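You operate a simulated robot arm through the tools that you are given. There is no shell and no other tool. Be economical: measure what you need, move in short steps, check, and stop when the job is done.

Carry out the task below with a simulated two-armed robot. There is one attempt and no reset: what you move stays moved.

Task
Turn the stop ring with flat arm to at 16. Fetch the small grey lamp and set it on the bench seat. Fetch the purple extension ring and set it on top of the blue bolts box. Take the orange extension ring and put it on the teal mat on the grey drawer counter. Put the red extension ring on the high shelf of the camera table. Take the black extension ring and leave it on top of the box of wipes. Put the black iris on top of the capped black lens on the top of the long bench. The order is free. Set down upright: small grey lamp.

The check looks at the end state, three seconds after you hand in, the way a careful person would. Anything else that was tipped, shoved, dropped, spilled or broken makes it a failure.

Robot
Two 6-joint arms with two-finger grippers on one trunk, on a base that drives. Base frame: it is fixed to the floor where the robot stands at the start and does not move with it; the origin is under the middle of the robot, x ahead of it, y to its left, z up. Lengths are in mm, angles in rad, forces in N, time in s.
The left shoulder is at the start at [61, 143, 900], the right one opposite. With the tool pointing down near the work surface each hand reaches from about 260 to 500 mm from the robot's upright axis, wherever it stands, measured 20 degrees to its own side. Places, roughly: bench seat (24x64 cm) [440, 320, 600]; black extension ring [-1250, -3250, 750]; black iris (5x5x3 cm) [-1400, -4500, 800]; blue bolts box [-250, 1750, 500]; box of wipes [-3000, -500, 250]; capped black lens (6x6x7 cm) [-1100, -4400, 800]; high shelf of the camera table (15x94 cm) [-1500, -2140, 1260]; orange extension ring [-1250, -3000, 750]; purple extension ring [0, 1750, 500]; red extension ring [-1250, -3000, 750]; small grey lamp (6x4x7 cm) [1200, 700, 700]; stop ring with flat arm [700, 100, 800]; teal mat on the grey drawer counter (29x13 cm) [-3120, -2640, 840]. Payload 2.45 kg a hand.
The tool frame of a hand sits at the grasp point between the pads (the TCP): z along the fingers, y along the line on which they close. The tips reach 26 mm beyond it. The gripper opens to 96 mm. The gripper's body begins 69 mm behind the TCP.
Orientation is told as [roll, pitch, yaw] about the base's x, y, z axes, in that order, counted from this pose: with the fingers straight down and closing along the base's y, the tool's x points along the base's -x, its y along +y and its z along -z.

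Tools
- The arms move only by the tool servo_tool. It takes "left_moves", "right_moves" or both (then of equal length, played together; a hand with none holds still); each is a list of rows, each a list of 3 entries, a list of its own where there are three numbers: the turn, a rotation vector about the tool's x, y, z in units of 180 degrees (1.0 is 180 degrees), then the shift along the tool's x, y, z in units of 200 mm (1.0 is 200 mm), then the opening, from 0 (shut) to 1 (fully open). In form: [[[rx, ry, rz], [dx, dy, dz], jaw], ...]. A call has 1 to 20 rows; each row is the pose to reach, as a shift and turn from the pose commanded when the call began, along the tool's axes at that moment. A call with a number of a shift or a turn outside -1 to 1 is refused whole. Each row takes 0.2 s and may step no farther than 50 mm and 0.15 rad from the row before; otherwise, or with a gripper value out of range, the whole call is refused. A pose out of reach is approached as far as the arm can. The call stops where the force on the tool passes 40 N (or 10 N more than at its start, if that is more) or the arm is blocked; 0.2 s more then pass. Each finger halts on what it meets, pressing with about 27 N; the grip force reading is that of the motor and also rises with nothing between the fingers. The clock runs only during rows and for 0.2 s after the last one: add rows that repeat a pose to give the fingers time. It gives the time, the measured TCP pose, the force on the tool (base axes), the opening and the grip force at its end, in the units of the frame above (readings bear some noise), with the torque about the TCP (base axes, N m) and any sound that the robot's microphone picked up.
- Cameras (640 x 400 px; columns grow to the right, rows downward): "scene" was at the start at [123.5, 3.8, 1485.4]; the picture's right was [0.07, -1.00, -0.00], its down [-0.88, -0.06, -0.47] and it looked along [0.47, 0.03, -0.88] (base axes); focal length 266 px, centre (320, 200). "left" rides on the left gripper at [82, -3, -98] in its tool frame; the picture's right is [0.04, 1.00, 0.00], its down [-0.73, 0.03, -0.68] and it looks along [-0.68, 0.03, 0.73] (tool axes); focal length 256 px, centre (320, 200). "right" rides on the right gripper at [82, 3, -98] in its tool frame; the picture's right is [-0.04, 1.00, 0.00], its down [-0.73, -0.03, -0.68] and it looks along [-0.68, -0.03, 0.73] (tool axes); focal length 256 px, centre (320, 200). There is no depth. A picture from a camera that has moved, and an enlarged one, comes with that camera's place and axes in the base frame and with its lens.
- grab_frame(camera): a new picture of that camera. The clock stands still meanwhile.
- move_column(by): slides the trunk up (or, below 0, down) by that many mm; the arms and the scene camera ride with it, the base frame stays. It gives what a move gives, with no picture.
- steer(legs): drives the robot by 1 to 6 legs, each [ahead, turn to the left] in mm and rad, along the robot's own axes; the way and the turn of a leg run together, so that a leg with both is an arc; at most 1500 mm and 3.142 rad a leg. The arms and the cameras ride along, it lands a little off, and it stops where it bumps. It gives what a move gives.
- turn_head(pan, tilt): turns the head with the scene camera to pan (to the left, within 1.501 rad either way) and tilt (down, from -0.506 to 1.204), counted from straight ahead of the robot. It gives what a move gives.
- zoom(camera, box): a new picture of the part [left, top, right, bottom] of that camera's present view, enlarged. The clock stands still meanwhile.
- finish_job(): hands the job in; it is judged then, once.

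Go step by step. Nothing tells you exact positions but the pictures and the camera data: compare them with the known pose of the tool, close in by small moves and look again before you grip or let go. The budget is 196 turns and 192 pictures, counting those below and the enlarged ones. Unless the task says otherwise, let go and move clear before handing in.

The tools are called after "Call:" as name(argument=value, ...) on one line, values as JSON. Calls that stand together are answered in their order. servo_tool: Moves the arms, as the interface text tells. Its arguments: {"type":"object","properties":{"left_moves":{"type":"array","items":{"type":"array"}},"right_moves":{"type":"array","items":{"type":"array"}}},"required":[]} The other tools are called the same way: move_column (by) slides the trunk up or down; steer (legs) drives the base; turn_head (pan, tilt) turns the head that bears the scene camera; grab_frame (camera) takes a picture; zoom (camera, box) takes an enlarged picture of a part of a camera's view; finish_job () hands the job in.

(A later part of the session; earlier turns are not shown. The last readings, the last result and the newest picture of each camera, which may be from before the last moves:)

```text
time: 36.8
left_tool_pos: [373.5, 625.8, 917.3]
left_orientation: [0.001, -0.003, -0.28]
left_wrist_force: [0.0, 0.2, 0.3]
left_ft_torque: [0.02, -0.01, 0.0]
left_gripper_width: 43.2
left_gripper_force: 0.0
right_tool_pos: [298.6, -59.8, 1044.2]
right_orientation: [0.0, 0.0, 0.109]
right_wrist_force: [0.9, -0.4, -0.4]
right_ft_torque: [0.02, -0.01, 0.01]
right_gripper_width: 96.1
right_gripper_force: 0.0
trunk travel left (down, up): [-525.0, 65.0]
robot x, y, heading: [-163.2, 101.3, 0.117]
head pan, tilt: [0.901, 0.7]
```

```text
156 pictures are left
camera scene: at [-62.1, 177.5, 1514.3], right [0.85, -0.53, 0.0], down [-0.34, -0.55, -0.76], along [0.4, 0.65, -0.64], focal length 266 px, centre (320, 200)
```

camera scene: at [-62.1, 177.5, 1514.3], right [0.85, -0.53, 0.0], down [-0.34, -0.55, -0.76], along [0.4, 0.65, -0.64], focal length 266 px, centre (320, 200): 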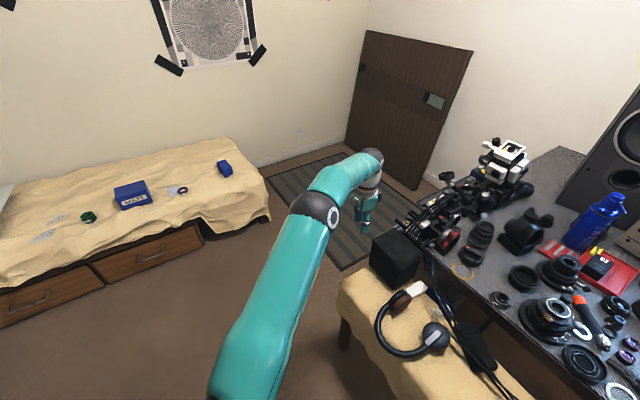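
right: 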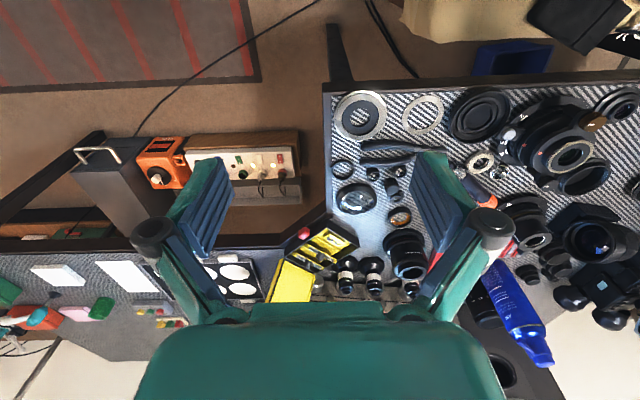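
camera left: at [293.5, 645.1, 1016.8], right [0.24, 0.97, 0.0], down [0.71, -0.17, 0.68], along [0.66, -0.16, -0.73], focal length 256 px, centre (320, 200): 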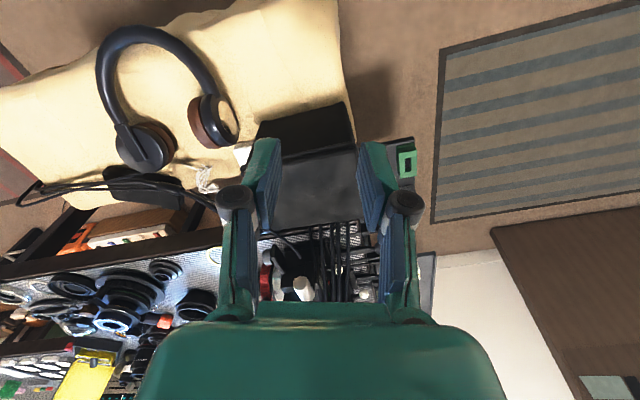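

Nothing visible is touching. I first tuck the left hand nearer and higher, then try the turn again in a small step.

Call:
servo_tool(left_moves=[[[0, 0, 0], [0.1, -0.02, -0.2], 0.5], [[0, 0, -0.03], [0.25, -0.08, -0.3], 0.5], [[0, 0, -0.06], [0.4, -0.15, -0.4], 0.5], [[0, 0, -0.09], [0.5, -0.3, -0.5], 0.5], [[0, 0, -0.12], [0.5, -0.5, -0.5], 0.5], [[0, 0, -0.12], [0.5, -0.7, -0.5], 0.5], [[0, 0, -0.12], [0.5, -0.9, -0.5], 0.5]])

Call:
steer(legs=[[0, 0.3]])

```text
time: 38.4
left_tool_pos: [221.9, 480.4, 1016.8]
left_orientation: [-0.001, -0.002, 0.095]
left_wrist_force: [0.2, 0.1, 0.6]
left_ft_torque: [0.0, -0.01, 0.04]
left_gripper_width: 47.9
left_gripper_force: 0.0
right_tool_pos: [298.1, -59.9, 1045.3]
right_orientation: [-0.001, -0.001, 0.111]
right_wrist_force: [1.0, 0.1, 0.1]
right_ft_torque: [0.0, 0.0, 0.0]
right_gripper_width: 96.1
right_gripper_force: 0.1
trunk travel left (down, up): [-525.0, 65.0]
robot x, y, heading: [-165.4, 101.3, 0.116]
head pan, tilt: [0.901, 0.7]
```

```text
time: 39.9
left_tool_pos: [89.9, 578.4, 1016.8]
left_orientation: [-0.002, -0.001, 0.394]
left_wrist_force: [0.5, 0.5, -0.4]
left_ft_torque: [0.03, -0.03, 0.0]
left_gripper_width: 47.8
left_gripper_force: 0.1
right_tool_pos: [323.0, 83.9, 1045.0]
right_orientation: [0.0, 0.001, 0.41]
right_wrist_force: [-0.2, -0.1, 0.3]
right_ft_torque: [0.0, 0.01, -0.02]
right_gripper_width: 96.0
right_gripper_force: 0.0
trunk travel left (down, up): [-525.0, 65.0]
robot x, y, heading: [-166.0, 85.6, 0.409]
head pan, tilt: [0.901, 0.7]
```

That worked. Now I drive around the left end of the bench toward the rug.

Call:
steer(legs=[[0, 0.972], [880, 0], [0, -1.33], [400, 0]])

Call:
turn_head(pan=-0.45, tilt=0.7)

Call:
grab_frame(camera="scene")

```text
time: 50.8
left_tool_pos: [398.1, 1340.8, 1017.3]
left_orientation: [0.002, -0.001, 0.087]
left_wrist_force: [-0.1, -0.6, 0.3]
left_ft_torque: [0.03, 0.01, 0.01]
left_gripper_width: 48.1
left_gripper_force: 0.0
right_tool_pos: [469.9, 800.2, 1044.7]
right_orientation: [0.002, 0.002, 0.103]
right_wrist_force: [-0.5, 0.9, 0.1]
right_ft_torque: [0.02, 0.01, 0.04]
right_gripper_width: 96.0
right_gripper_force: 0.0
trunk travel left (down, up): [-525.0, 65.0]
robot x, y, heading: [1.0, 995.6, 0.089]
head pan, tilt: [0.901, 0.7]
stopped in leg 3: the robot was blocked; the commanded pose is now the measured one
```

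```text
time: 52.3
left_tool_pos: [398.2, 1343.8, 1018.6]
left_orientation: [0.0, -0.001, 0.089]
left_wrist_force: [-0.6, -0.9, 0.1]
left_ft_torque: [0.01, 0.01, 0.0]
left_gripper_width: 48.0
left_gripper_force: 0.0
right_tool_pos: [470.1, 802.9, 1043.9]
right_orientation: [0.0, 0.001, 0.103]
right_wrist_force: [-0.1, 0.1, -0.2]
right_ft_torque: [-0.02, -0.01, -0.02]
right_gripper_width: 96.2
right_gripper_force: 0.0
trunk travel left (down, up): [-525.0, 65.0]
robot x, y, heading: [-1.9, 1003.5, 0.086]
head pan, tilt: [-0.45, 0.7]
```

```text
155 pictures are left
camera scene: at [140.4, 974.9, 1514.3], right [-0.35, -0.94, 0.0], down [-0.6, 0.23, -0.76], along [0.72, -0.27, -0.64], focal length 266 px, centre (320, 200)
```

scene: 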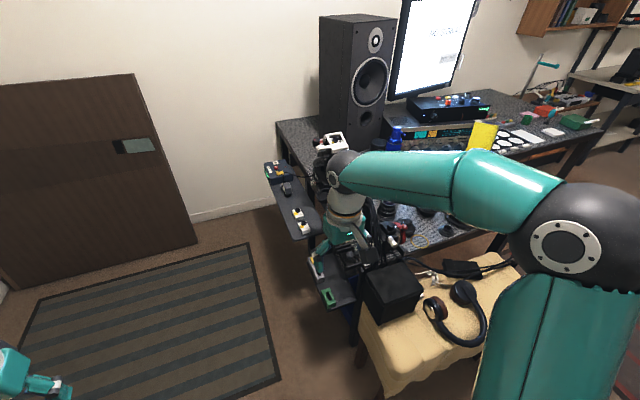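

A narrow grey side shelf runs along the table's left side with small things on it. I zoom in on it.

Call:
zoom(camera="scene", box=[250, 140, 370, 320])

Call:
turn_head(pan=1.0, tilt=1.1)

Call:
grab_frame(camera="scene")

```text
2.22 times, centred on (310, 230) of scene
camera zoom: at [140.4, 974.9, 1514.3], right [-0.35, -0.94, 0.0], down [-0.6, 0.23, -0.76], along [0.72, -0.27, -0.64], focal length 592 px, centre (342, 133)
```

zoom: 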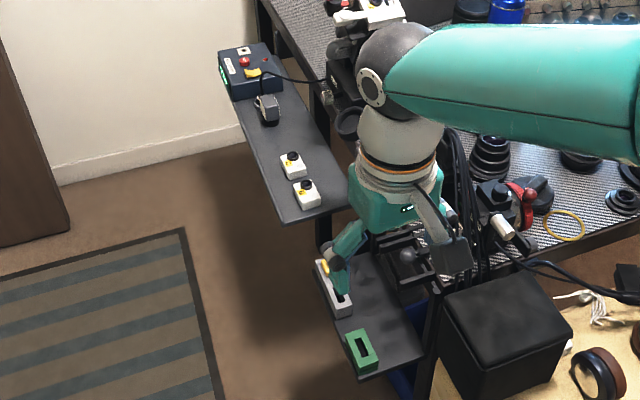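

```text
time: 53.9
left_tool_pos: [397.6, 1343.5, 1017.3]
left_orientation: [0.0, -0.002, 0.088]
left_wrist_force: [0.2, -0.3, -0.2]
left_ft_torque: [0.03, -0.02, -0.02]
left_gripper_width: 47.9
left_gripper_force: 0.0
right_tool_pos: [470.5, 802.5, 1045.2]
right_orientation: [-0.001, 0.003, 0.105]
right_wrist_force: [0.4, -0.4, -0.1]
right_ft_torque: [0.04, -0.02, 0.0]
right_gripper_width: 96.0
right_gripper_force: 0.1
trunk travel left (down, up): [-525.0, 65.0]
robot x, y, heading: [1.5, 1001.3, 0.093]
head pan, tilt: [1.0, 1.1]
```

```text
153 pictures are left
camera scene: at [90.2, 1060.9, 1484.3], right [0.89, -0.46, 0.0], down [-0.41, -0.79, -0.45], along [0.21, 0.4, -0.89], focal length 266 px, centre (320, 200)
```

scene: 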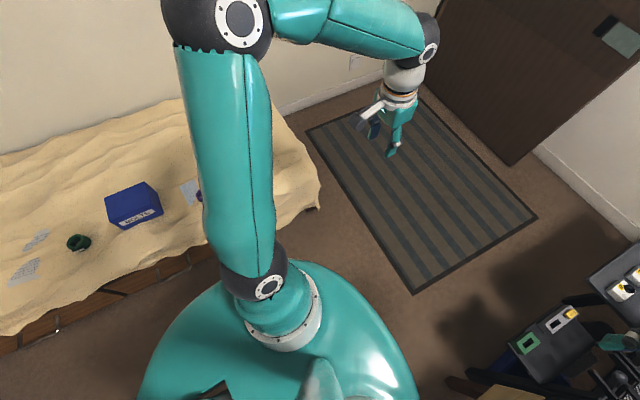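

The lamp is the small grey thing beside the blue control box on the upper side shelf, near (1170, 760, 720). I try driving on in a short step.

Call:
steer(legs=[[150, 0.05]])

Call:
grab_frame(camera="right")

```text
time: 55.3
left_tool_pos: [532.5, 1380.8, 1018.4]
left_orientation: [0.001, 0.0, 0.137]
left_wrist_force: [0.4, -0.2, -0.7]
left_ft_torque: [0.0, 0.02, 0.0]
left_gripper_width: 48.1
left_gripper_force: 0.1
right_tool_pos: [630.6, 842.6, 1043.6]
right_orientation: [-0.001, 0.005, 0.153]
right_wrist_force: [0.4, 0.9, -1.0]
right_ft_torque: [-0.02, 0.03, 0.02]
right_gripper_width: 95.9
right_gripper_force: 0.0
trunk travel left (down, up): [-525.0, 65.0]
robot x, y, heading: [155.1, 1015.9, 0.144]
head pan, tilt: [1.0, 1.1]
```

```text
152 pictures are left
camera right: at [550.9, 835.0, 1143.4], right [-0.11, 0.99, 0.0], down [0.73, 0.08, 0.68], along [0.67, 0.08, -0.74], focal length 256 px, centre (320, 200)
```

right: 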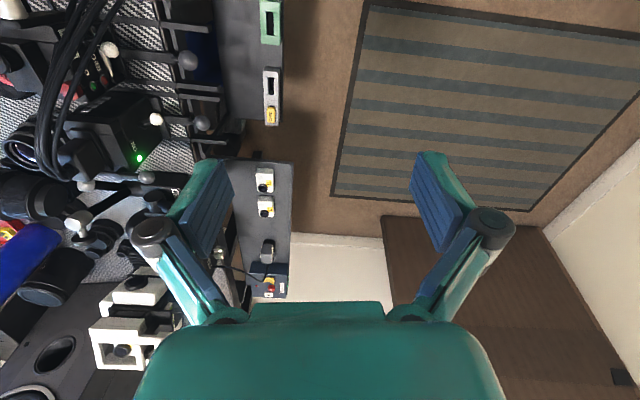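

Call:
zoom(camera="right", box=[200, 150, 320, 310])

```text
2.50 times, centred on (260, 230) of right
camera zoom: at [550.9, 835.0, 1143.4], right [-0.11, 0.99, 0.0], down [0.73, 0.08, 0.68], along [0.67, 0.08, -0.74], focal length 640 px, centre (470, 125)
```

zoom: 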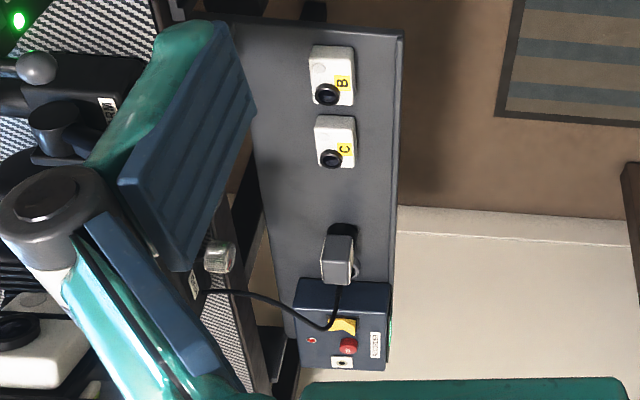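

The lamp sits at about (1190, 757, 700). I pull the right hand in and drive to about (960, 1140), turned toward it.

Call:
servo_tool(right_moves=[[[0, 0, 0], [0.2, 0, 0], 1], [[0, 0, 0], [0.4, 0, 0], 1], [[0, 0, 0], [0.5, 0, 0], 1]])

Call:
steer(legs=[[780, 0], [0, -0.9]])

Call:
turn_head(pan=-0.2, tilt=1.0)

Call:
grab_frame(camera="scene")

Call:
grab_frame(camera="right")

```text
time: 56.1
left_tool_pos: [530.2, 1379.4, 1019.2]
left_orientation: [-0.001, -0.001, 0.137]
left_wrist_force: [-0.3, -0.4, 0.1]
left_ft_torque: [0.0, -0.03, 0.02]
left_gripper_width: 48.2
left_gripper_force: 0.0
right_tool_pos: [529.3, 829.3, 1047.3]
right_orientation: [0.001, 0.003, 0.153]
right_wrist_force: [-0.6, 0.1, -0.4]
right_ft_torque: [0.05, 0.03, 0.0]
right_gripper_width: 95.8
right_gripper_force: 0.0
trunk travel left (down, up): [-525.0, 65.0]
robot x, y, heading: [152.7, 1015.3, 0.138]
head pan, tilt: [1.0, 1.1]
```

```text
time: 63.0
left_tool_pos: [1442.7, 1053.9, 1018.1]
left_orientation: [0.0, -0.001, -0.766]
left_wrist_force: [0.6, -0.2, 0.3]
left_ft_torque: [0.01, 0.03, 0.0]
left_gripper_width: 47.7
left_gripper_force: 0.1
right_tool_pos: [1007.2, 714.4, 1047.4]
right_orientation: [0.0, 0.003, -0.75]
right_wrist_force: [0.4, -0.2, 0.3]
right_ft_torque: [0.0, 0.0, -0.01]
right_gripper_width: 95.9
right_gripper_force: 0.1
trunk travel left (down, up): [-525.0, 65.0]
robot x, y, heading: [943.6, 1147.8, -0.76]
head pan, tilt: [1.0, 1.1]
```

```text
time: 64.4
left_tool_pos: [1442.6, 1053.2, 1018.3]
left_orientation: [0.0, -0.001, -0.767]
left_wrist_force: [-0.2, 0.2, -0.2]
left_ft_torque: [-0.03, 0.02, 0.01]
left_gripper_width: 48.2
left_gripper_force: 0.1
right_tool_pos: [1008.2, 714.0, 1048.4]
right_orientation: [0.0, 0.002, -0.75]
right_wrist_force: [-0.1, 0.9, 0.4]
right_ft_torque: [0.01, 0.03, 0.02]
right_gripper_width: 96.0
right_gripper_force: 0.0
trunk travel left (down, up): [-525.0, 65.0]
robot x, y, heading: [943.3, 1147.7, -0.763]
head pan, tilt: [-0.201, 1.0]
```

```text
150 pictures are left
camera scene: at [1023.4, 1047.3, 1490.9], right [-0.82, -0.57, 0.0], down [-0.48, 0.69, -0.54], along [0.31, -0.44, -0.84], focal length 266 px, centre (320, 200)
```

scene: 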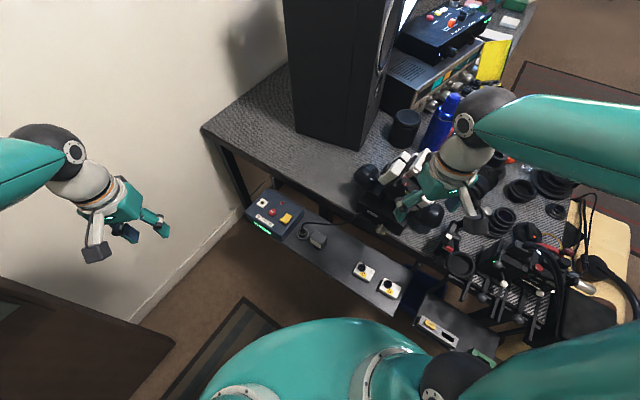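

```text
149 pictures are left
camera right: at [950.6, 772.7, 1146.7], right [0.71, 0.7, 0.0], down [0.52, -0.52, 0.68], along [0.48, -0.48, -0.74], focal length 256 px, centre (320, 200)
```

right: 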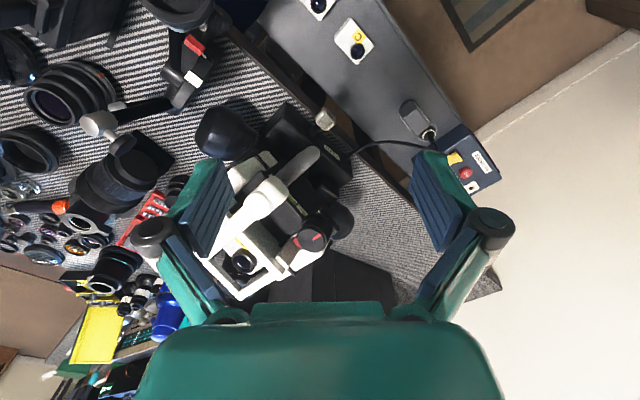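

Call:
zoom(camera="right", box=[380, 80, 510, 200])

Call:
zoom(camera="scene", box=[240, 185, 410, 310])

```text
3.33 times, centred on (445, 140) of right
camera zoom: at [950.6, 772.7, 1146.7], right [0.71, 0.7, 0.0], down [0.52, -0.52, 0.68], along [0.48, -0.48, -0.74], focal length 853 px, centre (-97, 400)
```

zoom: 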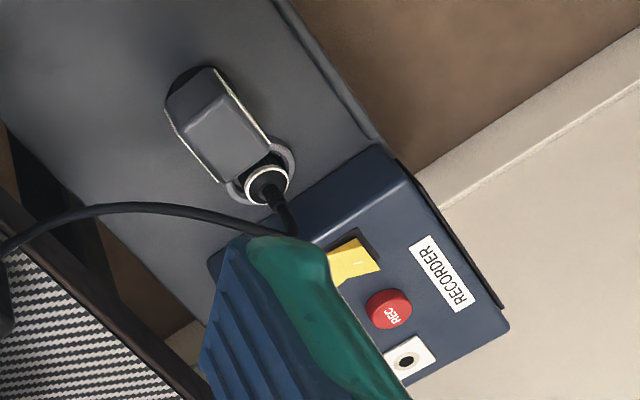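

```text
3.20 times, centred on (325, 248) of scene
camera zoom: at [1023.4, 1047.3, 1490.9], right [-0.82, -0.57, 0.0], down [-0.48, 0.69, -0.54], along [0.31, -0.44, -0.84], focal length 852 px, centre (304, 48)
```

zoom: 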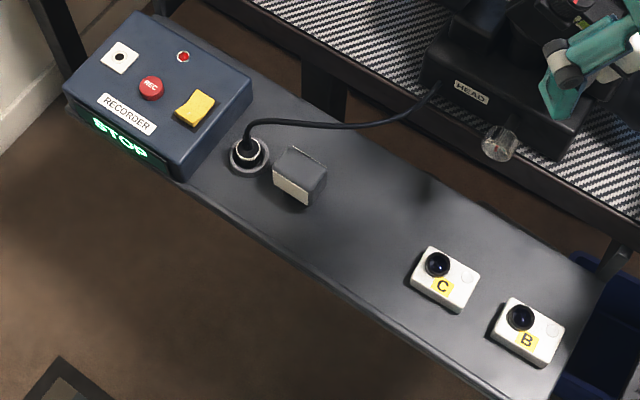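

I move the right hand above the lamp for a closer look.

Call:
servo_tool(right_moves=[[[0, 0, 0], [-0.12, 0.17, 0], 1], [[0, 0, 0], [-0.24, 0.34, 0.05], 1], [[0, 0, 0], [-0.37, 0.5, 0.15], 1], [[0, 0, 0], [-0.48, 0.65, 0.28], 1], [[0, 0, 0], [-0.57, 0.77, 0.43], 1], [[0, 0, 0], [-0.65, 0.89, 0.58], 1]])

Call:
grab_frame(camera="right")

Call:
grab_frame(camera="scene")

```text
time: 65.8
left_tool_pos: [1442.2, 1053.3, 1019.2]
left_orientation: [0.001, -0.001, -0.765]
left_wrist_force: [0.6, 0.5, -0.7]
left_ft_torque: [0.02, 0.02, 0.02]
left_gripper_width: 47.9
left_gripper_force: 0.0
right_tool_pos: [1227.7, 758.2, 930.2]
right_orientation: [0.0, 0.002, -0.75]
right_wrist_force: [0.8, 0.4, 0.2]
right_ft_torque: [0.04, 0.02, 0.0]
right_gripper_width: 95.9
right_gripper_force: 0.1
trunk travel left (down, up): [-525.0, 65.0]
robot x, y, heading: [939.3, 1147.3, -0.76]
head pan, tilt: [-0.201, 1.0]
```

```text
146 pictures are left
camera right: at [1170.6, 815.8, 1029.4], right [0.71, 0.7, 0.0], down [0.52, -0.52, 0.68], along [0.48, -0.48, -0.74], focal length 256 px, centre (320, 200)
```

right: 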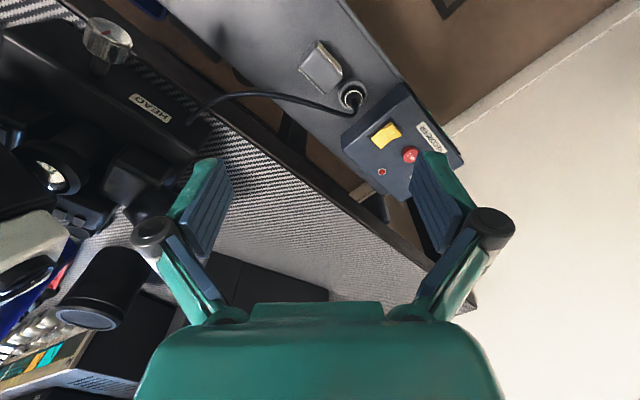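

```text
145 pictures are left
camera scene: at [1025.1, 1047.1, 1490.8], right [-0.82, -0.57, 0.0], down [-0.48, 0.69, -0.54], along [0.31, -0.44, -0.84], focal length 266 px, centre (320, 200)
```

scene: 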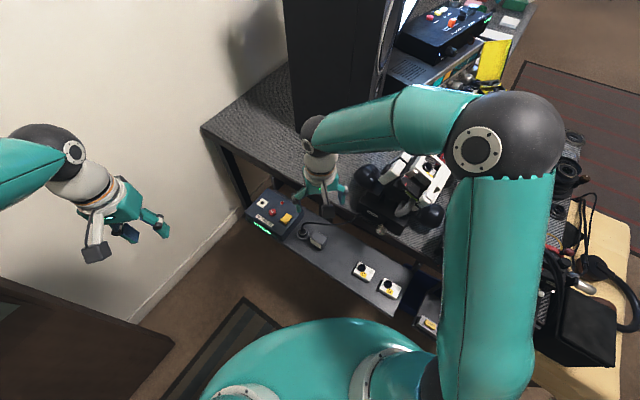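

Call:
zoom(camera="right", box=[270, 30, 390, 130])

Call:
zoom(camera="scene", box=[280, 210, 360, 270])

```text
4.00 times, centred on (330, 80) of right
camera zoom: at [1170.6, 815.8, 1029.4], right [0.71, 0.7, 0.0], down [0.52, -0.52, 0.68], along [0.48, -0.48, -0.74], focal length 1024 px, centre (280, 680)
```

zoom: 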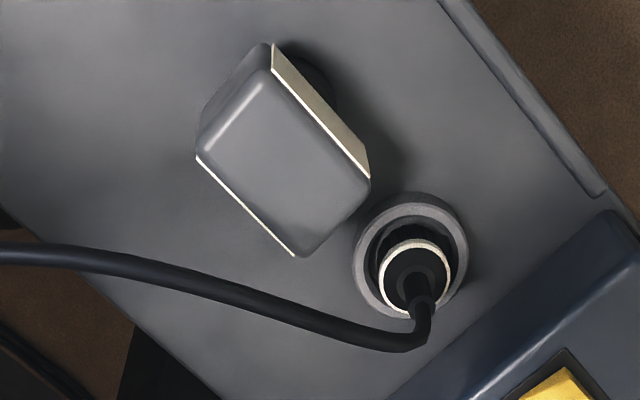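

```text
6.67 times, centred on (320, 240) of scene
camera zoom: at [1025.1, 1047.1, 1490.8], right [-0.82, -0.57, 0.0], down [-0.48, 0.69, -0.54], along [0.31, -0.44, -0.84], focal length 1776 px, centre (320, -67)
```

zoom: 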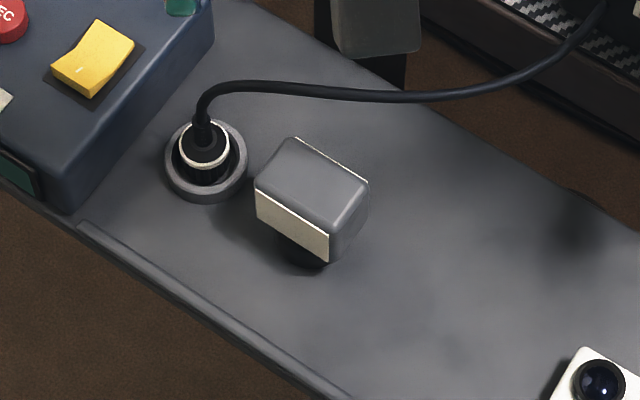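

The lamp is a grey head on a short black foot, centred near (1238, 751), top z≈695, long side along x; a cable passes on the table side. I turn the hand to close along y and come down to z≈800 above it.

Call:
servo_tool(right_moves=[[[0, 0, -0.04], [-0.01, 0, 0.1], 0.7], [[0, 0, -0.08], [-0.02, 0, 0.2], 0.55], [[0, 0, -0.12], [-0.03, 0, 0.3], 0.55], [[0, 0, -0.16], [-0.04, 0.005, 0.4], 0.55], [[0, 0, -0.2], [-0.05, 0.008, 0.5], 0.55], [[0, 0, -0.239], [-0.06, 0.01, 0.62], 0.55]])

Call:
zoom(camera="right", box=[200, 20, 440, 200])

Call:
zoom(camera="scene", box=[280, 190, 380, 270])

```text
time: 67.2
left_tool_pos: [1441.9, 1053.2, 1018.2]
left_orientation: [-0.001, -0.002, -0.766]
left_wrist_force: [0.4, -0.2, 0.2]
left_ft_torque: [0.04, -0.03, -0.03]
left_gripper_width: 47.9
left_gripper_force: 0.0
right_tool_pos: [1237.0, 749.5, 807.3]
right_orientation: [0.003, 0.003, 0.004]
right_wrist_force: [0.1, 0.2, -0.3]
right_ft_torque: [-0.03, -0.01, -0.03]
right_gripper_width: 52.8
right_gripper_force: 0.1
trunk travel left (down, up): [-525.0, 65.0]
robot x, y, heading: [946.0, 1147.2, -0.756]
head pan, tilt: [-0.201, 1.0]
```

```text
2.22 times, centred on (320, 110) of right
camera zoom: at [1154.5, 752.8, 906.4], right [0.04, 1.0, 0.0], down [0.73, -0.03, 0.68], along [0.68, -0.02, -0.73], focal length 569 px, centre (320, 400)
```

zoom: 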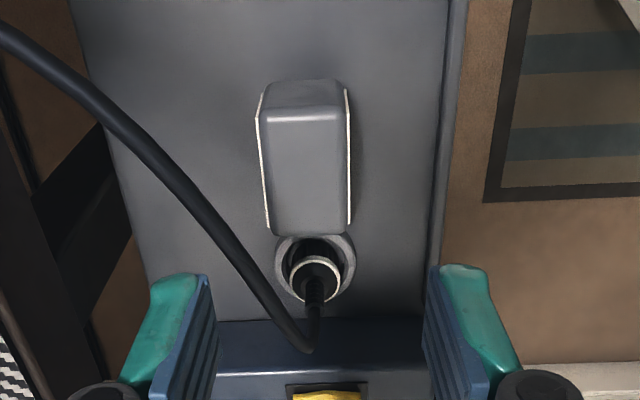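

```text
5.00 times, centred on (330, 230) of scene
camera zoom: at [1024.2, 1047.0, 1490.9], right [-0.82, -0.57, 0.0], down [-0.48, 0.69, -0.54], along [0.31, -0.44, -0.84], focal length 1332 px, centre (270, 50)
```

zoom: 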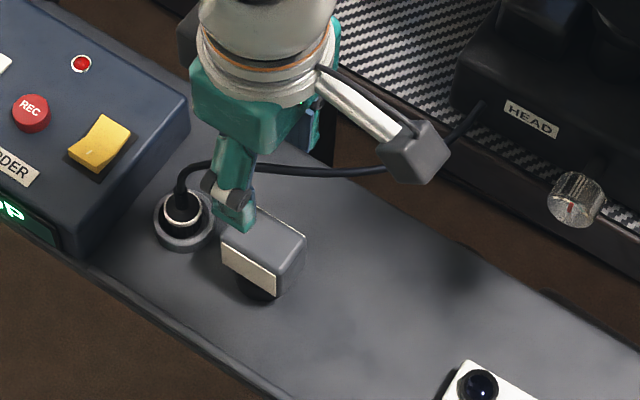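

I lower over the lamp with a narrower opening to stay clear of the cable, then close.

Call:
servo_tool(right_moves=[[[0, 0, 0], [-0.005, -0.008, 0.15], 0.45], [[0, 0, 0], [-0.005, -0.008, 0.3], 0.45], [[0, 0, 0], [-0.005, -0.008, 0.42], 0.45], [[0, 0, 0], [-0.005, -0.008, 0.5], 0.45], [[0, 0, 0], [-0.005, -0.008, 0.565], 0.45]])

Call:
zoom(camera="right", box=[200, 20, 440, 200])

Call:
zoom(camera="scene", box=[280, 190, 380, 270])

```text
time: 68.4
left_tool_pos: [1441.8, 1054.1, 1018.2]
left_orientation: [-0.001, -0.001, -0.766]
left_wrist_force: [-0.3, 0.0, 0.1]
left_ft_torque: [0.02, 0.02, -0.02]
left_gripper_width: 48.0
left_gripper_force: 0.0
right_tool_pos: [1235.1, 748.0, 694.5]
right_orientation: [0.002, 0.002, 0.002]
right_wrist_force: [0.0, -0.3, 0.8]
right_ft_torque: [0.01, 0.01, -0.04]
right_gripper_width: 42.8
right_gripper_force: 0.0
trunk travel left (down, up): [-525.0, 65.0]
robot x, y, heading: [937.3, 1146.5, -0.758]
head pan, tilt: [-0.201, 1.0]
```

```text
2.22 times, centred on (320, 110) of right
camera zoom: at [1154.7, 751.9, 792.8], right [0.04, 1.0, 0.0], down [0.73, -0.03, 0.68], along [0.68, -0.03, -0.73], focal length 569 px, centre (320, 400)
```

zoom: 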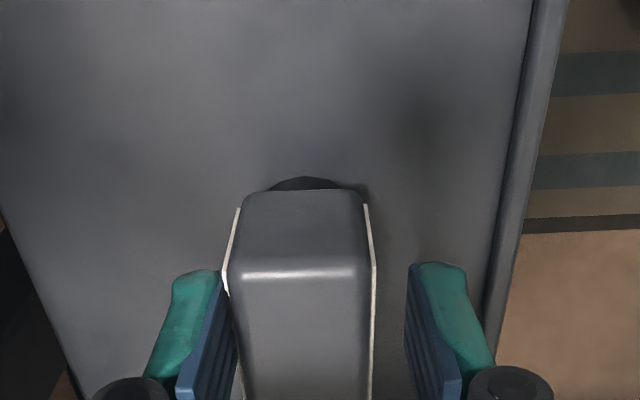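

```text
5.00 times, centred on (330, 230) of scene
camera zoom: at [1024.1, 1047.1, 1490.9], right [-0.82, -0.57, 0.0], down [-0.48, 0.69, -0.54], along [0.31, -0.44, -0.84], focal length 1332 px, centre (270, 50)
```

zoom: 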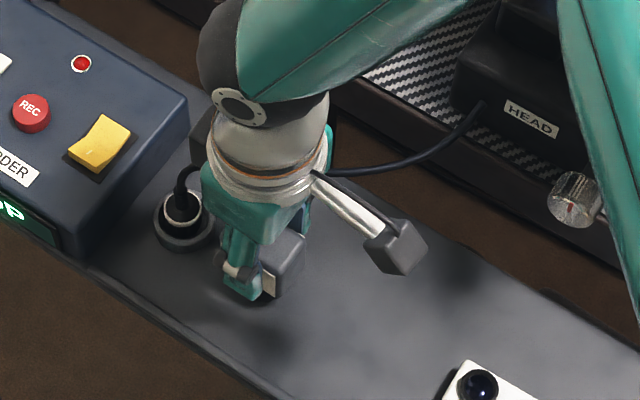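

Call:
servo_tool(right_moves=[[[0, 0, 0], [0, -0.014, 0], 0.45], [[0, 0, 0], [0, -0.014, 0], 0.2], [[0, 0, 0], [0, -0.014, 0], 0.0], [[0, 0, 0], [0, -0.014, 0], 0.0], [[0, 0, 0], [0, -0.014, -0.03], 0.0], [[0, 0, 0], [0, -0.014, -0.06], 0.0]])

Call:
zoom(camera="scene", box=[280, 190, 380, 270])

Call:
zoom(camera="right", box=[200, 20, 440, 200])

```text
time: 69.8
left_tool_pos: [1442.0, 1054.4, 1019.3]
left_orientation: [0.0, -0.003, -0.766]
left_wrist_force: [-1.2, -0.4, -0.2]
left_ft_torque: [0.0, -0.03, -0.01]
left_gripper_width: 48.0
left_gripper_force: 0.1
right_tool_pos: [1235.1, 745.7, 706.5]
right_orientation: [0.0, 0.001, -0.001]
right_wrist_force: [-0.8, -1.2, -1.5]
right_ft_torque: [0.0, 0.07, 0.02]
right_gripper_width: 33.5
right_gripper_force: 27.0
trunk travel left (down, up): [-525.0, 65.0]
robot x, y, heading: [942.4, 1145.4, -0.763]
head pan, tilt: [-0.201, 1.0]
```

```text
5.00 times, centred on (330, 230) of scene
camera zoom: at [1023.9, 1047.2, 1490.8], right [-0.82, -0.57, 0.0], down [-0.48, 0.69, -0.54], along [0.31, -0.44, -0.84], focal length 1332 px, centre (270, 50)
```

zoom: 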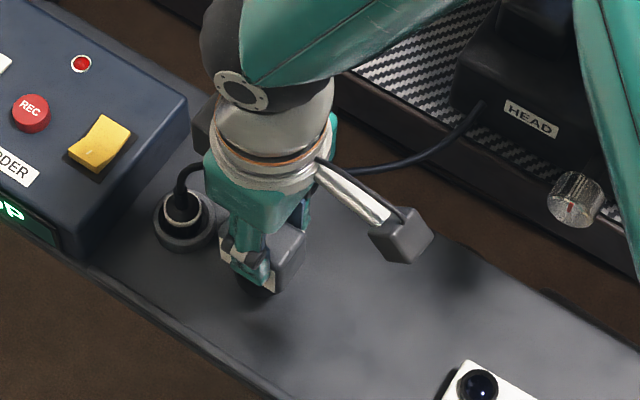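

```text
2.22 times, centred on (320, 110) of right
camera zoom: at [1153.8, 749.3, 804.9], right [0.04, 1.0, 0.0], down [0.74, -0.03, 0.68], along [0.68, -0.03, -0.74], focal length 569 px, centre (320, 400)
```

zoom: 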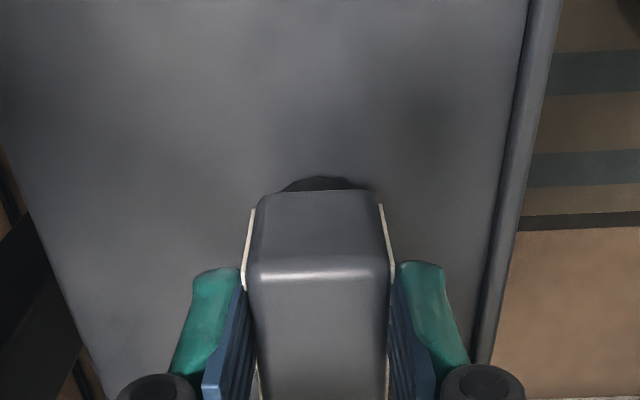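

The lamp is held. I raise it straight up, clear of the cable.

Call:
servo_tool(right_moves=[[[0, 0, 0], [0, 0, -0.2], 0.0], [[0, 0, 0], [0, 0, -0.4], 0.0], [[0, 0, 0], [0, 0, -0.6], 0.0], [[0, 0, 0], [0, 0, -0.8], 0.0], [[0, 0, 0], [0, 0, -1.0], 0.0]])

Call:
servo_tool(right_moves=[[[0, 0, 0.04], [0.1, 0.05, -0.15], 0.0], [[0, 0, 0.08], [0.25, 0.1, -0.3], 0.0], [[0, 0, 0.12], [0.4, 0.15, -0.45], 0.0], [[0, 0, 0.16], [0.55, 0.2, -0.5], 0.0], [[0, 0, 0.2], [0.7, 0.3, -0.5], 0.0], [[0, 0, 0.24], [0.85, 0.35, -0.5], 0.0]])

Call:
grab_frame(camera="scene")

```text
time: 71.0
left_tool_pos: [1441.3, 1053.9, 1019.2]
left_orientation: [0.0, -0.002, -0.767]
left_wrist_force: [0.5, 0.3, 0.1]
left_ft_torque: [0.0, -0.04, 0.03]
left_gripper_width: 48.0
left_gripper_force: 0.0
right_tool_pos: [1235.5, 745.1, 907.2]
right_orientation: [0.002, 0.001, 0.002]
right_wrist_force: [0.6, -0.5, -1.3]
right_ft_torque: [-0.04, 0.03, 0.01]
right_gripper_width: 33.5
right_gripper_force: 27.0
trunk travel left (down, up): [-525.0, 65.0]
robot x, y, heading: [940.4, 1144.0, -0.758]
head pan, tilt: [-0.201, 1.0]
```

```text
time: 72.4
left_tool_pos: [1439.7, 1053.2, 1018.7]
left_orientation: [0.0, -0.001, -0.765]
left_wrist_force: [-0.1, -0.5, 0.2]
left_ft_torque: [-0.02, 0.0, -0.03]
left_gripper_width: 48.1
left_gripper_force: 0.1
right_tool_pos: [1065.7, 812.3, 1007.3]
right_orientation: [0.0, 0.003, -0.756]
right_wrist_force: [-0.4, 0.4, -2.7]
right_ft_torque: [-0.01, -0.02, -0.01]
right_gripper_width: 33.6
right_gripper_force: 26.9
trunk travel left (down, up): [-525.0, 65.0]
robot x, y, heading: [940.2, 1142.8, -0.761]
head pan, tilt: [-0.201, 1.0]
```

```text
136 pictures are left
camera scene: at [1022.6, 1047.6, 1491.0], right [-0.82, -0.57, 0.0], down [-0.48, 0.69, -0.54], along [0.31, -0.44, -0.84], focal length 266 px, centre (320, 200)
```

scene: 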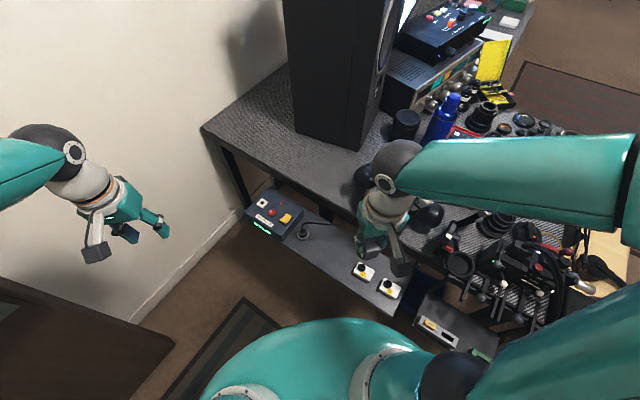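

Now I return the way I came: turn back, reverse out along the rug, then face the bench's front.

Call:
steer(legs=[[0, 0.92], [-1075, 0]])

Call:
turn_head(pan=0.0, tilt=0.8)

Call:
grab_frame(camera="scene")

```text
time: 80.7
left_tool_pos: [244.0, 1318.1, 1017.6]
left_orientation: [0.0, 0.0, 0.16]
left_wrist_force: [0.0, -1.1, 0.8]
left_ft_torque: [-0.02, -0.01, -0.01]
left_gripper_width: 48.2
left_gripper_force: 0.1
right_tool_pos: [212.1, 872.0, 1008.3]
right_orientation: [0.001, 0.001, 0.173]
right_wrist_force: [-0.5, -0.6, -2.3]
right_ft_torque: [0.0, 0.01, 0.0]
right_gripper_width: 33.7
right_gripper_force: 27.3
trunk travel left (down, up): [-525.0, 65.0]
robot x, y, heading: [-129.5, 974.7, 0.164]
head pan, tilt: [-0.201, 1.0]
```

```text
time: 81.4
left_tool_pos: [246.3, 1317.9, 1019.8]
left_orientation: [0.0, -0.002, 0.157]
left_wrist_force: [-0.1, -0.2, -0.8]
left_ft_torque: [-0.03, 0.0, -0.01]
left_gripper_width: 48.0
left_gripper_force: 0.0
right_tool_pos: [212.5, 871.7, 1009.9]
right_orientation: [-0.001, 0.002, 0.173]
right_wrist_force: [0.0, -0.7, -2.0]
right_ft_torque: [-0.05, 0.03, 0.01]
right_gripper_width: 33.6
right_gripper_force: 27.5
trunk travel left (down, up): [-525.0, 65.0]
robot x, y, heading: [-130.3, 973.7, 0.168]
head pan, tilt: [0.0, 0.799]
```

```text
135 pictures are left
camera scene: at [7.3, 998.6, 1506.0], right [0.17, -0.99, 0.0], down [-0.71, -0.12, -0.7], along [0.69, 0.12, -0.72], focal length 266 px, centre (320, 200)
```

scene: 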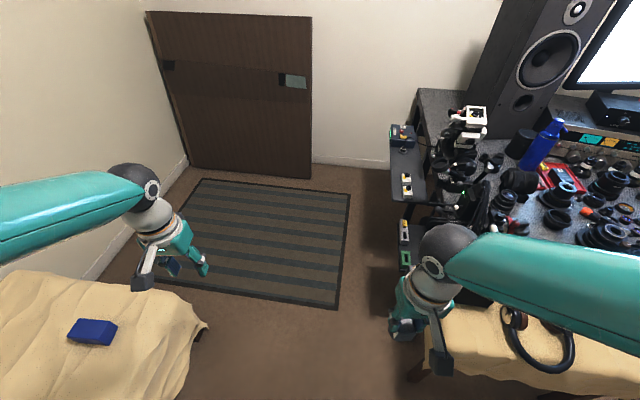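

Call:
steer(legs=[[0, -1.735], [720, 0], [0, 1.57]])

Call:
turn_head(pan=0.0, tilt=1.05)

Call:
grab_frame(camera="scene")

```text
time: 85.1
left_tool_pos: [303.1, 704.9, 1020.1]
left_orientation: [0.001, -0.002, -1.136]
left_wrist_force: [-1.0, -0.8, 1.3]
left_ft_torque: [0.08, -0.02, -0.02]
left_gripper_width: 48.2
left_gripper_force: 0.1
right_tool_pos: [-136.1, 613.1, 1007.3]
right_orientation: [0.003, 0.001, -1.124]
right_wrist_force: [0.0, -0.8, -2.0]
right_ft_torque: [0.02, -0.01, 0.01]
right_gripper_width: 33.7
right_gripper_force: 26.6
trunk travel left (down, up): [-525.0, 65.0]
robot x, y, heading: [-91.7, 996.3, -1.151]
head pan, tilt: [0.0, 0.799]
stopped in leg 1: the robot was blocked; the commanded pose is now the measured one
```

```text
time: 85.9
left_tool_pos: [304.1, 705.4, 1019.9]
left_orientation: [-0.001, -0.001, -1.134]
left_wrist_force: [-0.1, -0.1, 0.0]
left_ft_torque: [0.0, -0.04, 0.0]
left_gripper_width: 48.1
left_gripper_force: 0.1
right_tool_pos: [-135.4, 615.7, 1008.9]
right_orientation: [0.0, 0.003, -1.122]
right_wrist_force: [0.1, -0.6, -1.5]
right_ft_torque: [0.02, 0.03, -0.02]
right_gripper_width: 33.6
right_gripper_force: 26.5
trunk travel left (down, up): [-525.0, 65.0]
robot x, y, heading: [-90.8, 996.7, -1.155]
head pan, tilt: [0.0, 1.051]
```

```text
134 pictures are left
camera scene: at [-41.8, 876.5, 1487.5], right [-0.91, -0.41, 0.0], down [-0.35, 0.79, -0.5], along [0.2, -0.45, -0.87], focal length 266 px, centre (320, 200)
```

scene: 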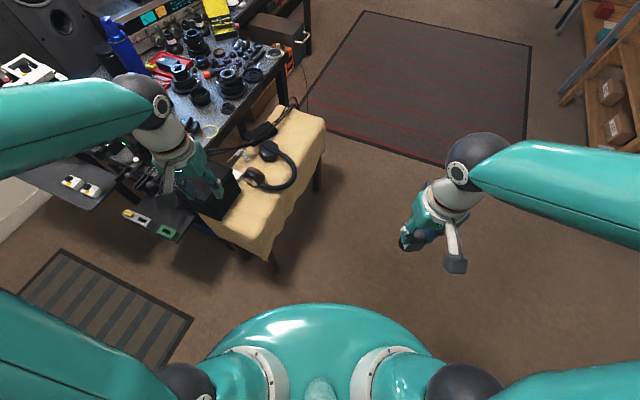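

Blocked again with nothing visibly touching; the arms are high. I try a smaller turn.

Call:
steer(legs=[[0, -0.2]])

```text
time: 87.1
left_tool_pos: [237.4, 629.9, 1020.8]
left_orientation: [0.0, -0.002, -1.338]
left_wrist_force: [0.8, -0.3, 0.6]
left_ft_torque: [0.03, 0.01, 0.01]
left_gripper_width: 47.9
left_gripper_force: 0.0
right_tool_pos: [-209.8, 632.2, 1009.1]
right_orientation: [0.001, 0.002, -1.325]
right_wrist_force: [-0.4, 0.5, -2.5]
right_ft_torque: [-0.01, 0.0, -0.02]
right_gripper_width: 33.5
right_gripper_force: 26.7
trunk travel left (down, up): [-525.0, 65.0]
robot x, y, heading: [-82.2, 991.4, -1.36]
head pan, tilt: [0.0, 1.051]
```

Small turns work, so I continue in small legs to the bench front.

Call:
steer(legs=[[0, -0.275], [735, 0], [0, 0.55], [0, 0.55], [0, 0.535]])

Call:
grab_frame(camera="scene")

```text
time: 96.5
left_tool_pos: [350.2, 356.5, 1019.2]
left_orientation: [-0.002, 0.001, -0.297]
left_wrist_force: [0.0, 1.6, 0.0]
left_ft_torque: [-0.02, 0.02, 0.01]
left_gripper_width: 48.2
left_gripper_force: 0.0
right_tool_pos: [125.2, -31.2, 1010.8]
right_orientation: [-0.002, 0.003, -0.282]
right_wrist_force: [1.0, 0.8, -1.8]
right_ft_torque: [-0.01, 0.09, 0.02]
right_gripper_width: 33.9
right_gripper_force: 27.0
trunk travel left (down, up): [-525.0, 65.0]
robot x, y, heading: [-143.5, 217.3, -0.291]
head pan, tilt: [0.0, 1.051]
stopped in leg 5: the robot was blocked; the commanded pose is now the measured one
```

```text
133 pictures are left
camera scene: at [-19.0, 184.6, 1487.3], right [-0.29, -0.96, 0.0], down [-0.83, 0.25, -0.5], along [0.47, -0.14, -0.87], focal length 266 px, centre (320, 200)
```

scene: 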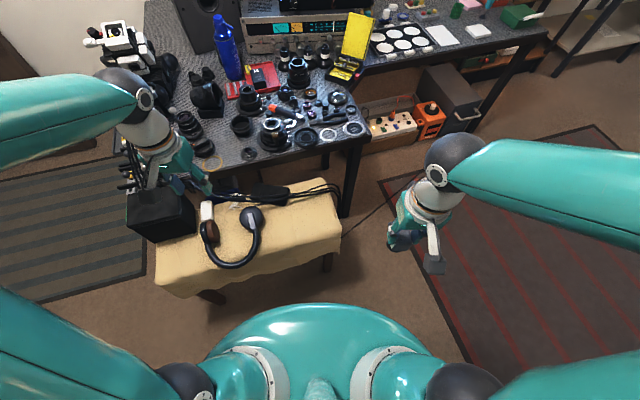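

Call:
steer(legs=[[0, 0.29]])

Call:
grab_frame(camera="scene")

```text
time: 98.0
left_tool_pos: [288.5, 491.4, 1021.1]
left_orientation: [0.0, -0.002, 0.0]
left_wrist_force: [0.1, -1.1, 0.3]
left_ft_torque: [-0.02, -0.02, 0.02]
left_gripper_width: 48.0
left_gripper_force: 0.1
right_tool_pos: [186.1, 55.7, 1010.0]
right_orientation: [-0.001, 0.003, 0.012]
right_wrist_force: [-0.8, 0.2, -2.7]
right_ft_torque: [-0.01, -0.01, -0.01]
right_gripper_width: 33.7
right_gripper_force: 26.8
trunk travel left (down, up): [-525.0, 65.0]
robot x, y, heading: [-139.9, 205.3, 0.005]
head pan, tilt: [0.0, 1.051]
```

```text
132 pictures are left
camera scene: at [-15.8, 208.8, 1487.5], right [0.01, -1.0, 0.0], down [-0.87, -0.01, -0.5], along [0.5, 0.0, -0.87], focal length 266 px, centre (320, 200)
```

scene: 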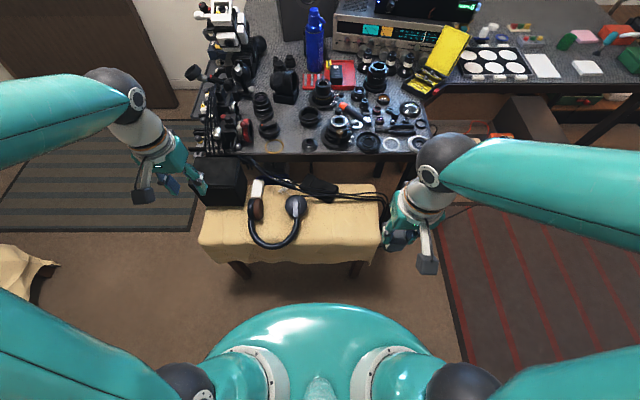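

I drive ahead 90 mm; the free spot on the seat is around (390, 90).

Call:
steer(legs=[[85, 0]])

Call:
servo_tool(right_moves=[[[0, 0, 0], [-0.1, 0, 0.15], 0], [[0, 0, 0], [-0.2, 0.03, 0.3], 0], [[0, 0, 0], [-0.35, 0.06, 0.45], 0], [[0, 0, 0], [-0.45, 0.1, 0.6], 0], [[0, 0, 0], [-0.55, 0.13, 0.75], 0]])

Call:
grab_frame(camera="scene")

Call:
grab_frame(camera="right")

```text
time: 99.1
left_tool_pos: [375.5, 491.7, 1021.1]
left_orientation: [0.0, 0.0, -0.003]
left_wrist_force: [0.5, 1.1, -1.1]
left_ft_torque: [0.02, 0.04, 0.01]
left_gripper_width: 48.0
left_gripper_force: 0.0
right_tool_pos: [272.7, 56.1, 1010.6]
right_orientation: [-0.002, 0.003, 0.009]
right_wrist_force: [-0.1, 0.1, -1.9]
right_ft_torque: [0.01, 0.05, 0.03]
right_gripper_width: 33.7
right_gripper_force: 26.4
trunk travel left (down, up): [-525.0, 65.0]
robot x, y, heading: [-55.7, 207.0, 0.002]
head pan, tilt: [0.0, 1.051]
```

```text
time: 100.3
left_tool_pos: [375.7, 492.0, 1022.3]
left_orientation: [0.001, 0.0, -0.001]
left_wrist_force: [0.0, -0.1, -0.8]
left_ft_torque: [0.01, 0.03, 0.02]
left_gripper_width: 47.8
left_gripper_force: 0.1
right_tool_pos: [381.2, 84.0, 860.8]
right_orientation: [0.0, 0.005, 0.011]
right_wrist_force: [-0.3, 0.1, -1.7]
right_ft_torque: [-0.03, 0.06, 0.01]
right_gripper_width: 33.4
right_gripper_force: 26.9
trunk travel left (down, up): [-525.0, 65.0]
robot x, y, heading: [-54.6, 208.6, 0.004]
head pan, tilt: [0.0, 1.051]
```

```text
131 pictures are left
camera scene: at [71.4, 209.2, 1487.3], right [0.01, -1.0, 0.0], down [-0.87, 0.0, -0.5], along [0.5, 0.0, -0.87], focal length 266 px, centre (320, 200)
```

scene: 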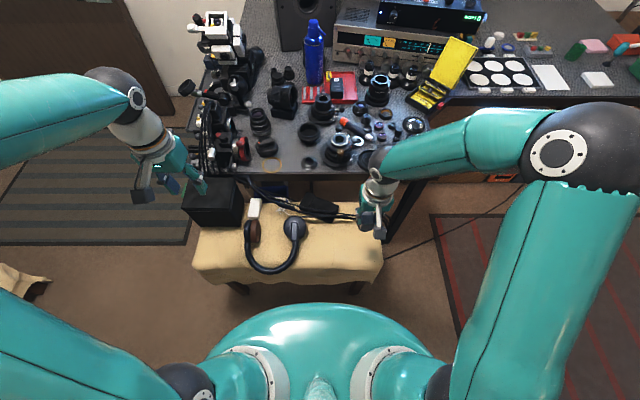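

```text
130 pictures are left
camera right: at [300.1, 86.0, 959.6], right [0.03, 1.0, 0.0], down [0.74, -0.02, 0.68], along [0.68, -0.02, -0.74], focal length 256 px, centre (320, 200)
```

right: 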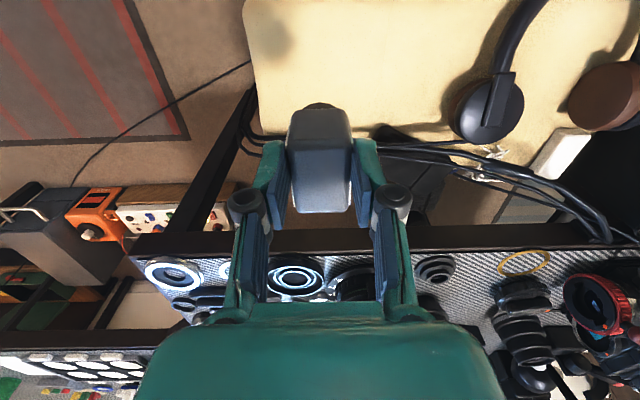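

The spot below is clear. I lower the lamp toward the seat.

Call:
servo_tool(right_moves=[[[0, 0, 0], [0, 0.03, 0.2], 0], [[0, 0, 0], [0, 0.06, 0.4], 0], [[0, 0, 0], [0, 0.1, 0.6], 0], [[0, 0, 0], [0, 0.1, 0.75], 0], [[0, 0, 0], [0, 0.1, 0.82], 0]])

Call:
grab_frame(camera="right")

Call:
zoom(camera="scene", box=[330, 160, 430, 260])

```text
time: 101.5
left_tool_pos: [374.3, 491.7, 1022.7]
left_orientation: [-0.001, -0.002, -0.003]
left_wrist_force: [0.3, -0.8, 0.2]
left_ft_torque: [-0.02, 0.03, 0.0]
left_gripper_width: 47.7
left_gripper_force: 0.0
right_tool_pos: [377.9, 103.0, 697.9]
right_orientation: [0.001, 0.002, 0.012]
right_wrist_force: [0.1, -0.5, -2.5]
right_ft_torque: [-0.01, 0.05, 0.01]
right_gripper_width: 33.5
right_gripper_force: 27.1
trunk travel left (down, up): [-525.0, 65.0]
robot x, y, heading: [-57.1, 211.8, 0.003]
head pan, tilt: [0.0, 1.051]
```

```text
129 pictures are left
camera right: at [296.3, 106.5, 796.1], right [0.03, 1.0, 0.0], down [0.74, -0.02, 0.68], along [0.68, -0.02, -0.74], focal length 256 px, centre (320, 200)
```

right: 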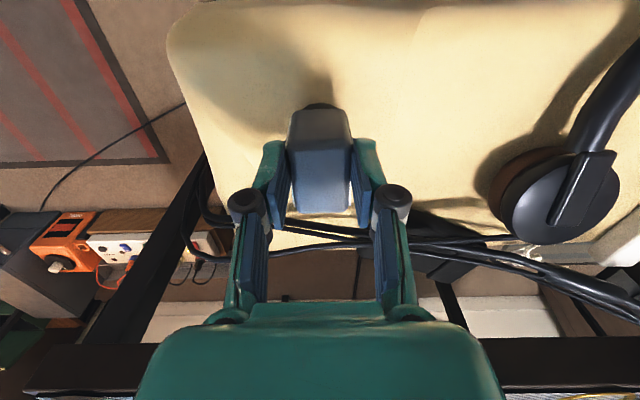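

```text
4.00 times, centred on (380, 210) of scene
camera zoom: at [70.2, 209.2, 1487.4], right [0.01, -1.0, 0.0], down [-0.87, 0.0, -0.5], along [0.5, 0.0, -0.87], focal length 1066 px, centre (80, 160)
```

zoom: 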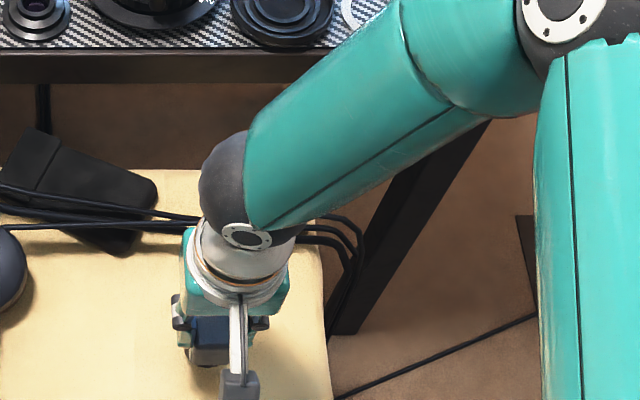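

Call:
servo_tool(right_moves=[[[0, 0, 0], [0, 0, 0.04], 0], [[0, 0, 0], [0, 0, 0.08], 0], [[0, 0, 0], [0, 0, 0.11], 0], [[0, 0, 0], [0, 0, 0.13], 0]])

Call:
grab_frame(camera="right")

```text
time: 102.5
left_tool_pos: [373.3, 491.4, 1023.6]
left_orientation: [0.0, -0.002, -0.002]
left_wrist_force: [-0.9, -0.9, 0.1]
left_ft_torque: [-0.04, 0.01, -0.03]
left_gripper_width: 48.1
left_gripper_force: 0.0
right_tool_pos: [379.4, 102.5, 671.5]
right_orientation: [-0.001, -0.003, 0.011]
right_wrist_force: [-0.8, -2.6, 15.8]
right_ft_torque: [-0.1, -0.05, 0.01]
right_gripper_width: 33.4
right_gripper_force: 27.1
trunk travel left (down, up): [-525.0, 65.0]
robot x, y, heading: [-56.8, 208.1, 0.004]
head pan, tilt: [0.0, 1.051]
```

```text
127 pictures are left
camera right: at [298.3, 106.2, 770.2], right [0.03, 1.0, 0.0], down [0.73, -0.02, 0.68], along [0.68, -0.02, -0.73], focal length 256 px, centre (320, 200)
```

right: 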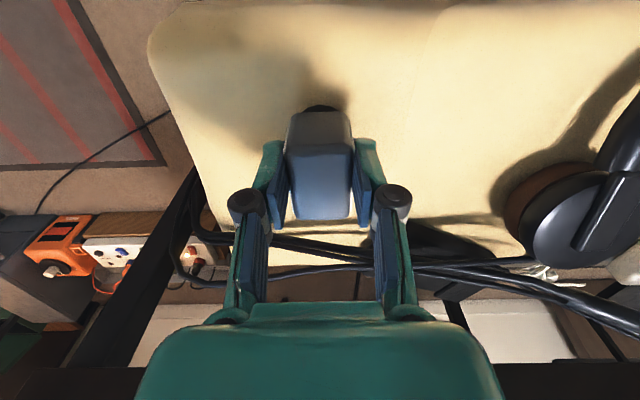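

It is in contact with the seat. I let go and rise straight up.

Call:
servo_tool(right_moves=[[[0, 0, 0], [0, 0, -0.005], 0.2], [[0, 0, 0], [0, 0, -0.005], 0.45], [[0, 0, 0], [0, 0, -0.005], 0.5], [[0, 0, 0], [0, 0, -0.1], 0.5], [[0, 0, 0], [0, 0, -0.3], 0.5], [[0, 0, 0], [0, 0, -0.5], 0.5], [[0, 0, 0], [0, 0, -0.7], 0.5], [[0, 0, 0], [0, 0, -0.9], 0.5]])

Call:
grab_frame(camera="right")

```text
time: 104.3
left_tool_pos: [374.8, 491.9, 1022.6]
left_orientation: [0.0, -0.004, -0.003]
left_wrist_force: [-0.2, 0.3, 0.7]
left_ft_torque: [0.01, -0.05, -0.01]
left_gripper_width: 48.5
left_gripper_force: 0.1
right_tool_pos: [381.2, 104.3, 849.9]
right_orientation: [-0.001, 0.002, 0.011]
right_wrist_force: [-0.8, -0.4, 0.0]
right_ft_torque: [0.0, -0.04, -0.01]
right_gripper_width: 48.0
right_gripper_force: 0.1
trunk travel left (down, up): [-525.0, 65.0]
robot x, y, heading: [-57.0, 211.3, 0.007]
head pan, tilt: [0.0, 1.051]
```

```text
126 pictures are left
camera right: at [299.2, 107.2, 948.6], right [0.03, 1.0, 0.0], down [0.74, -0.02, 0.68], along [0.68, -0.02, -0.74], focal length 256 px, centre (320, 200)
```

right: 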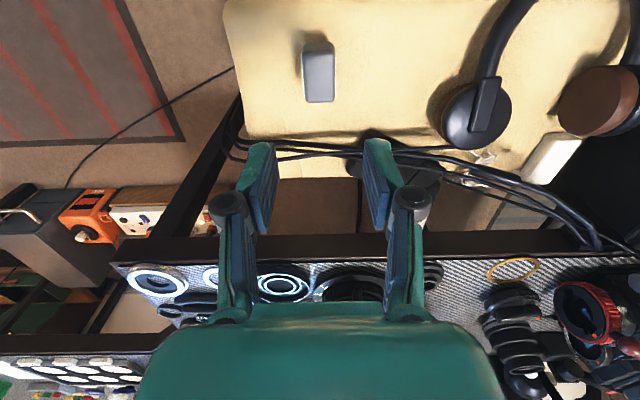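

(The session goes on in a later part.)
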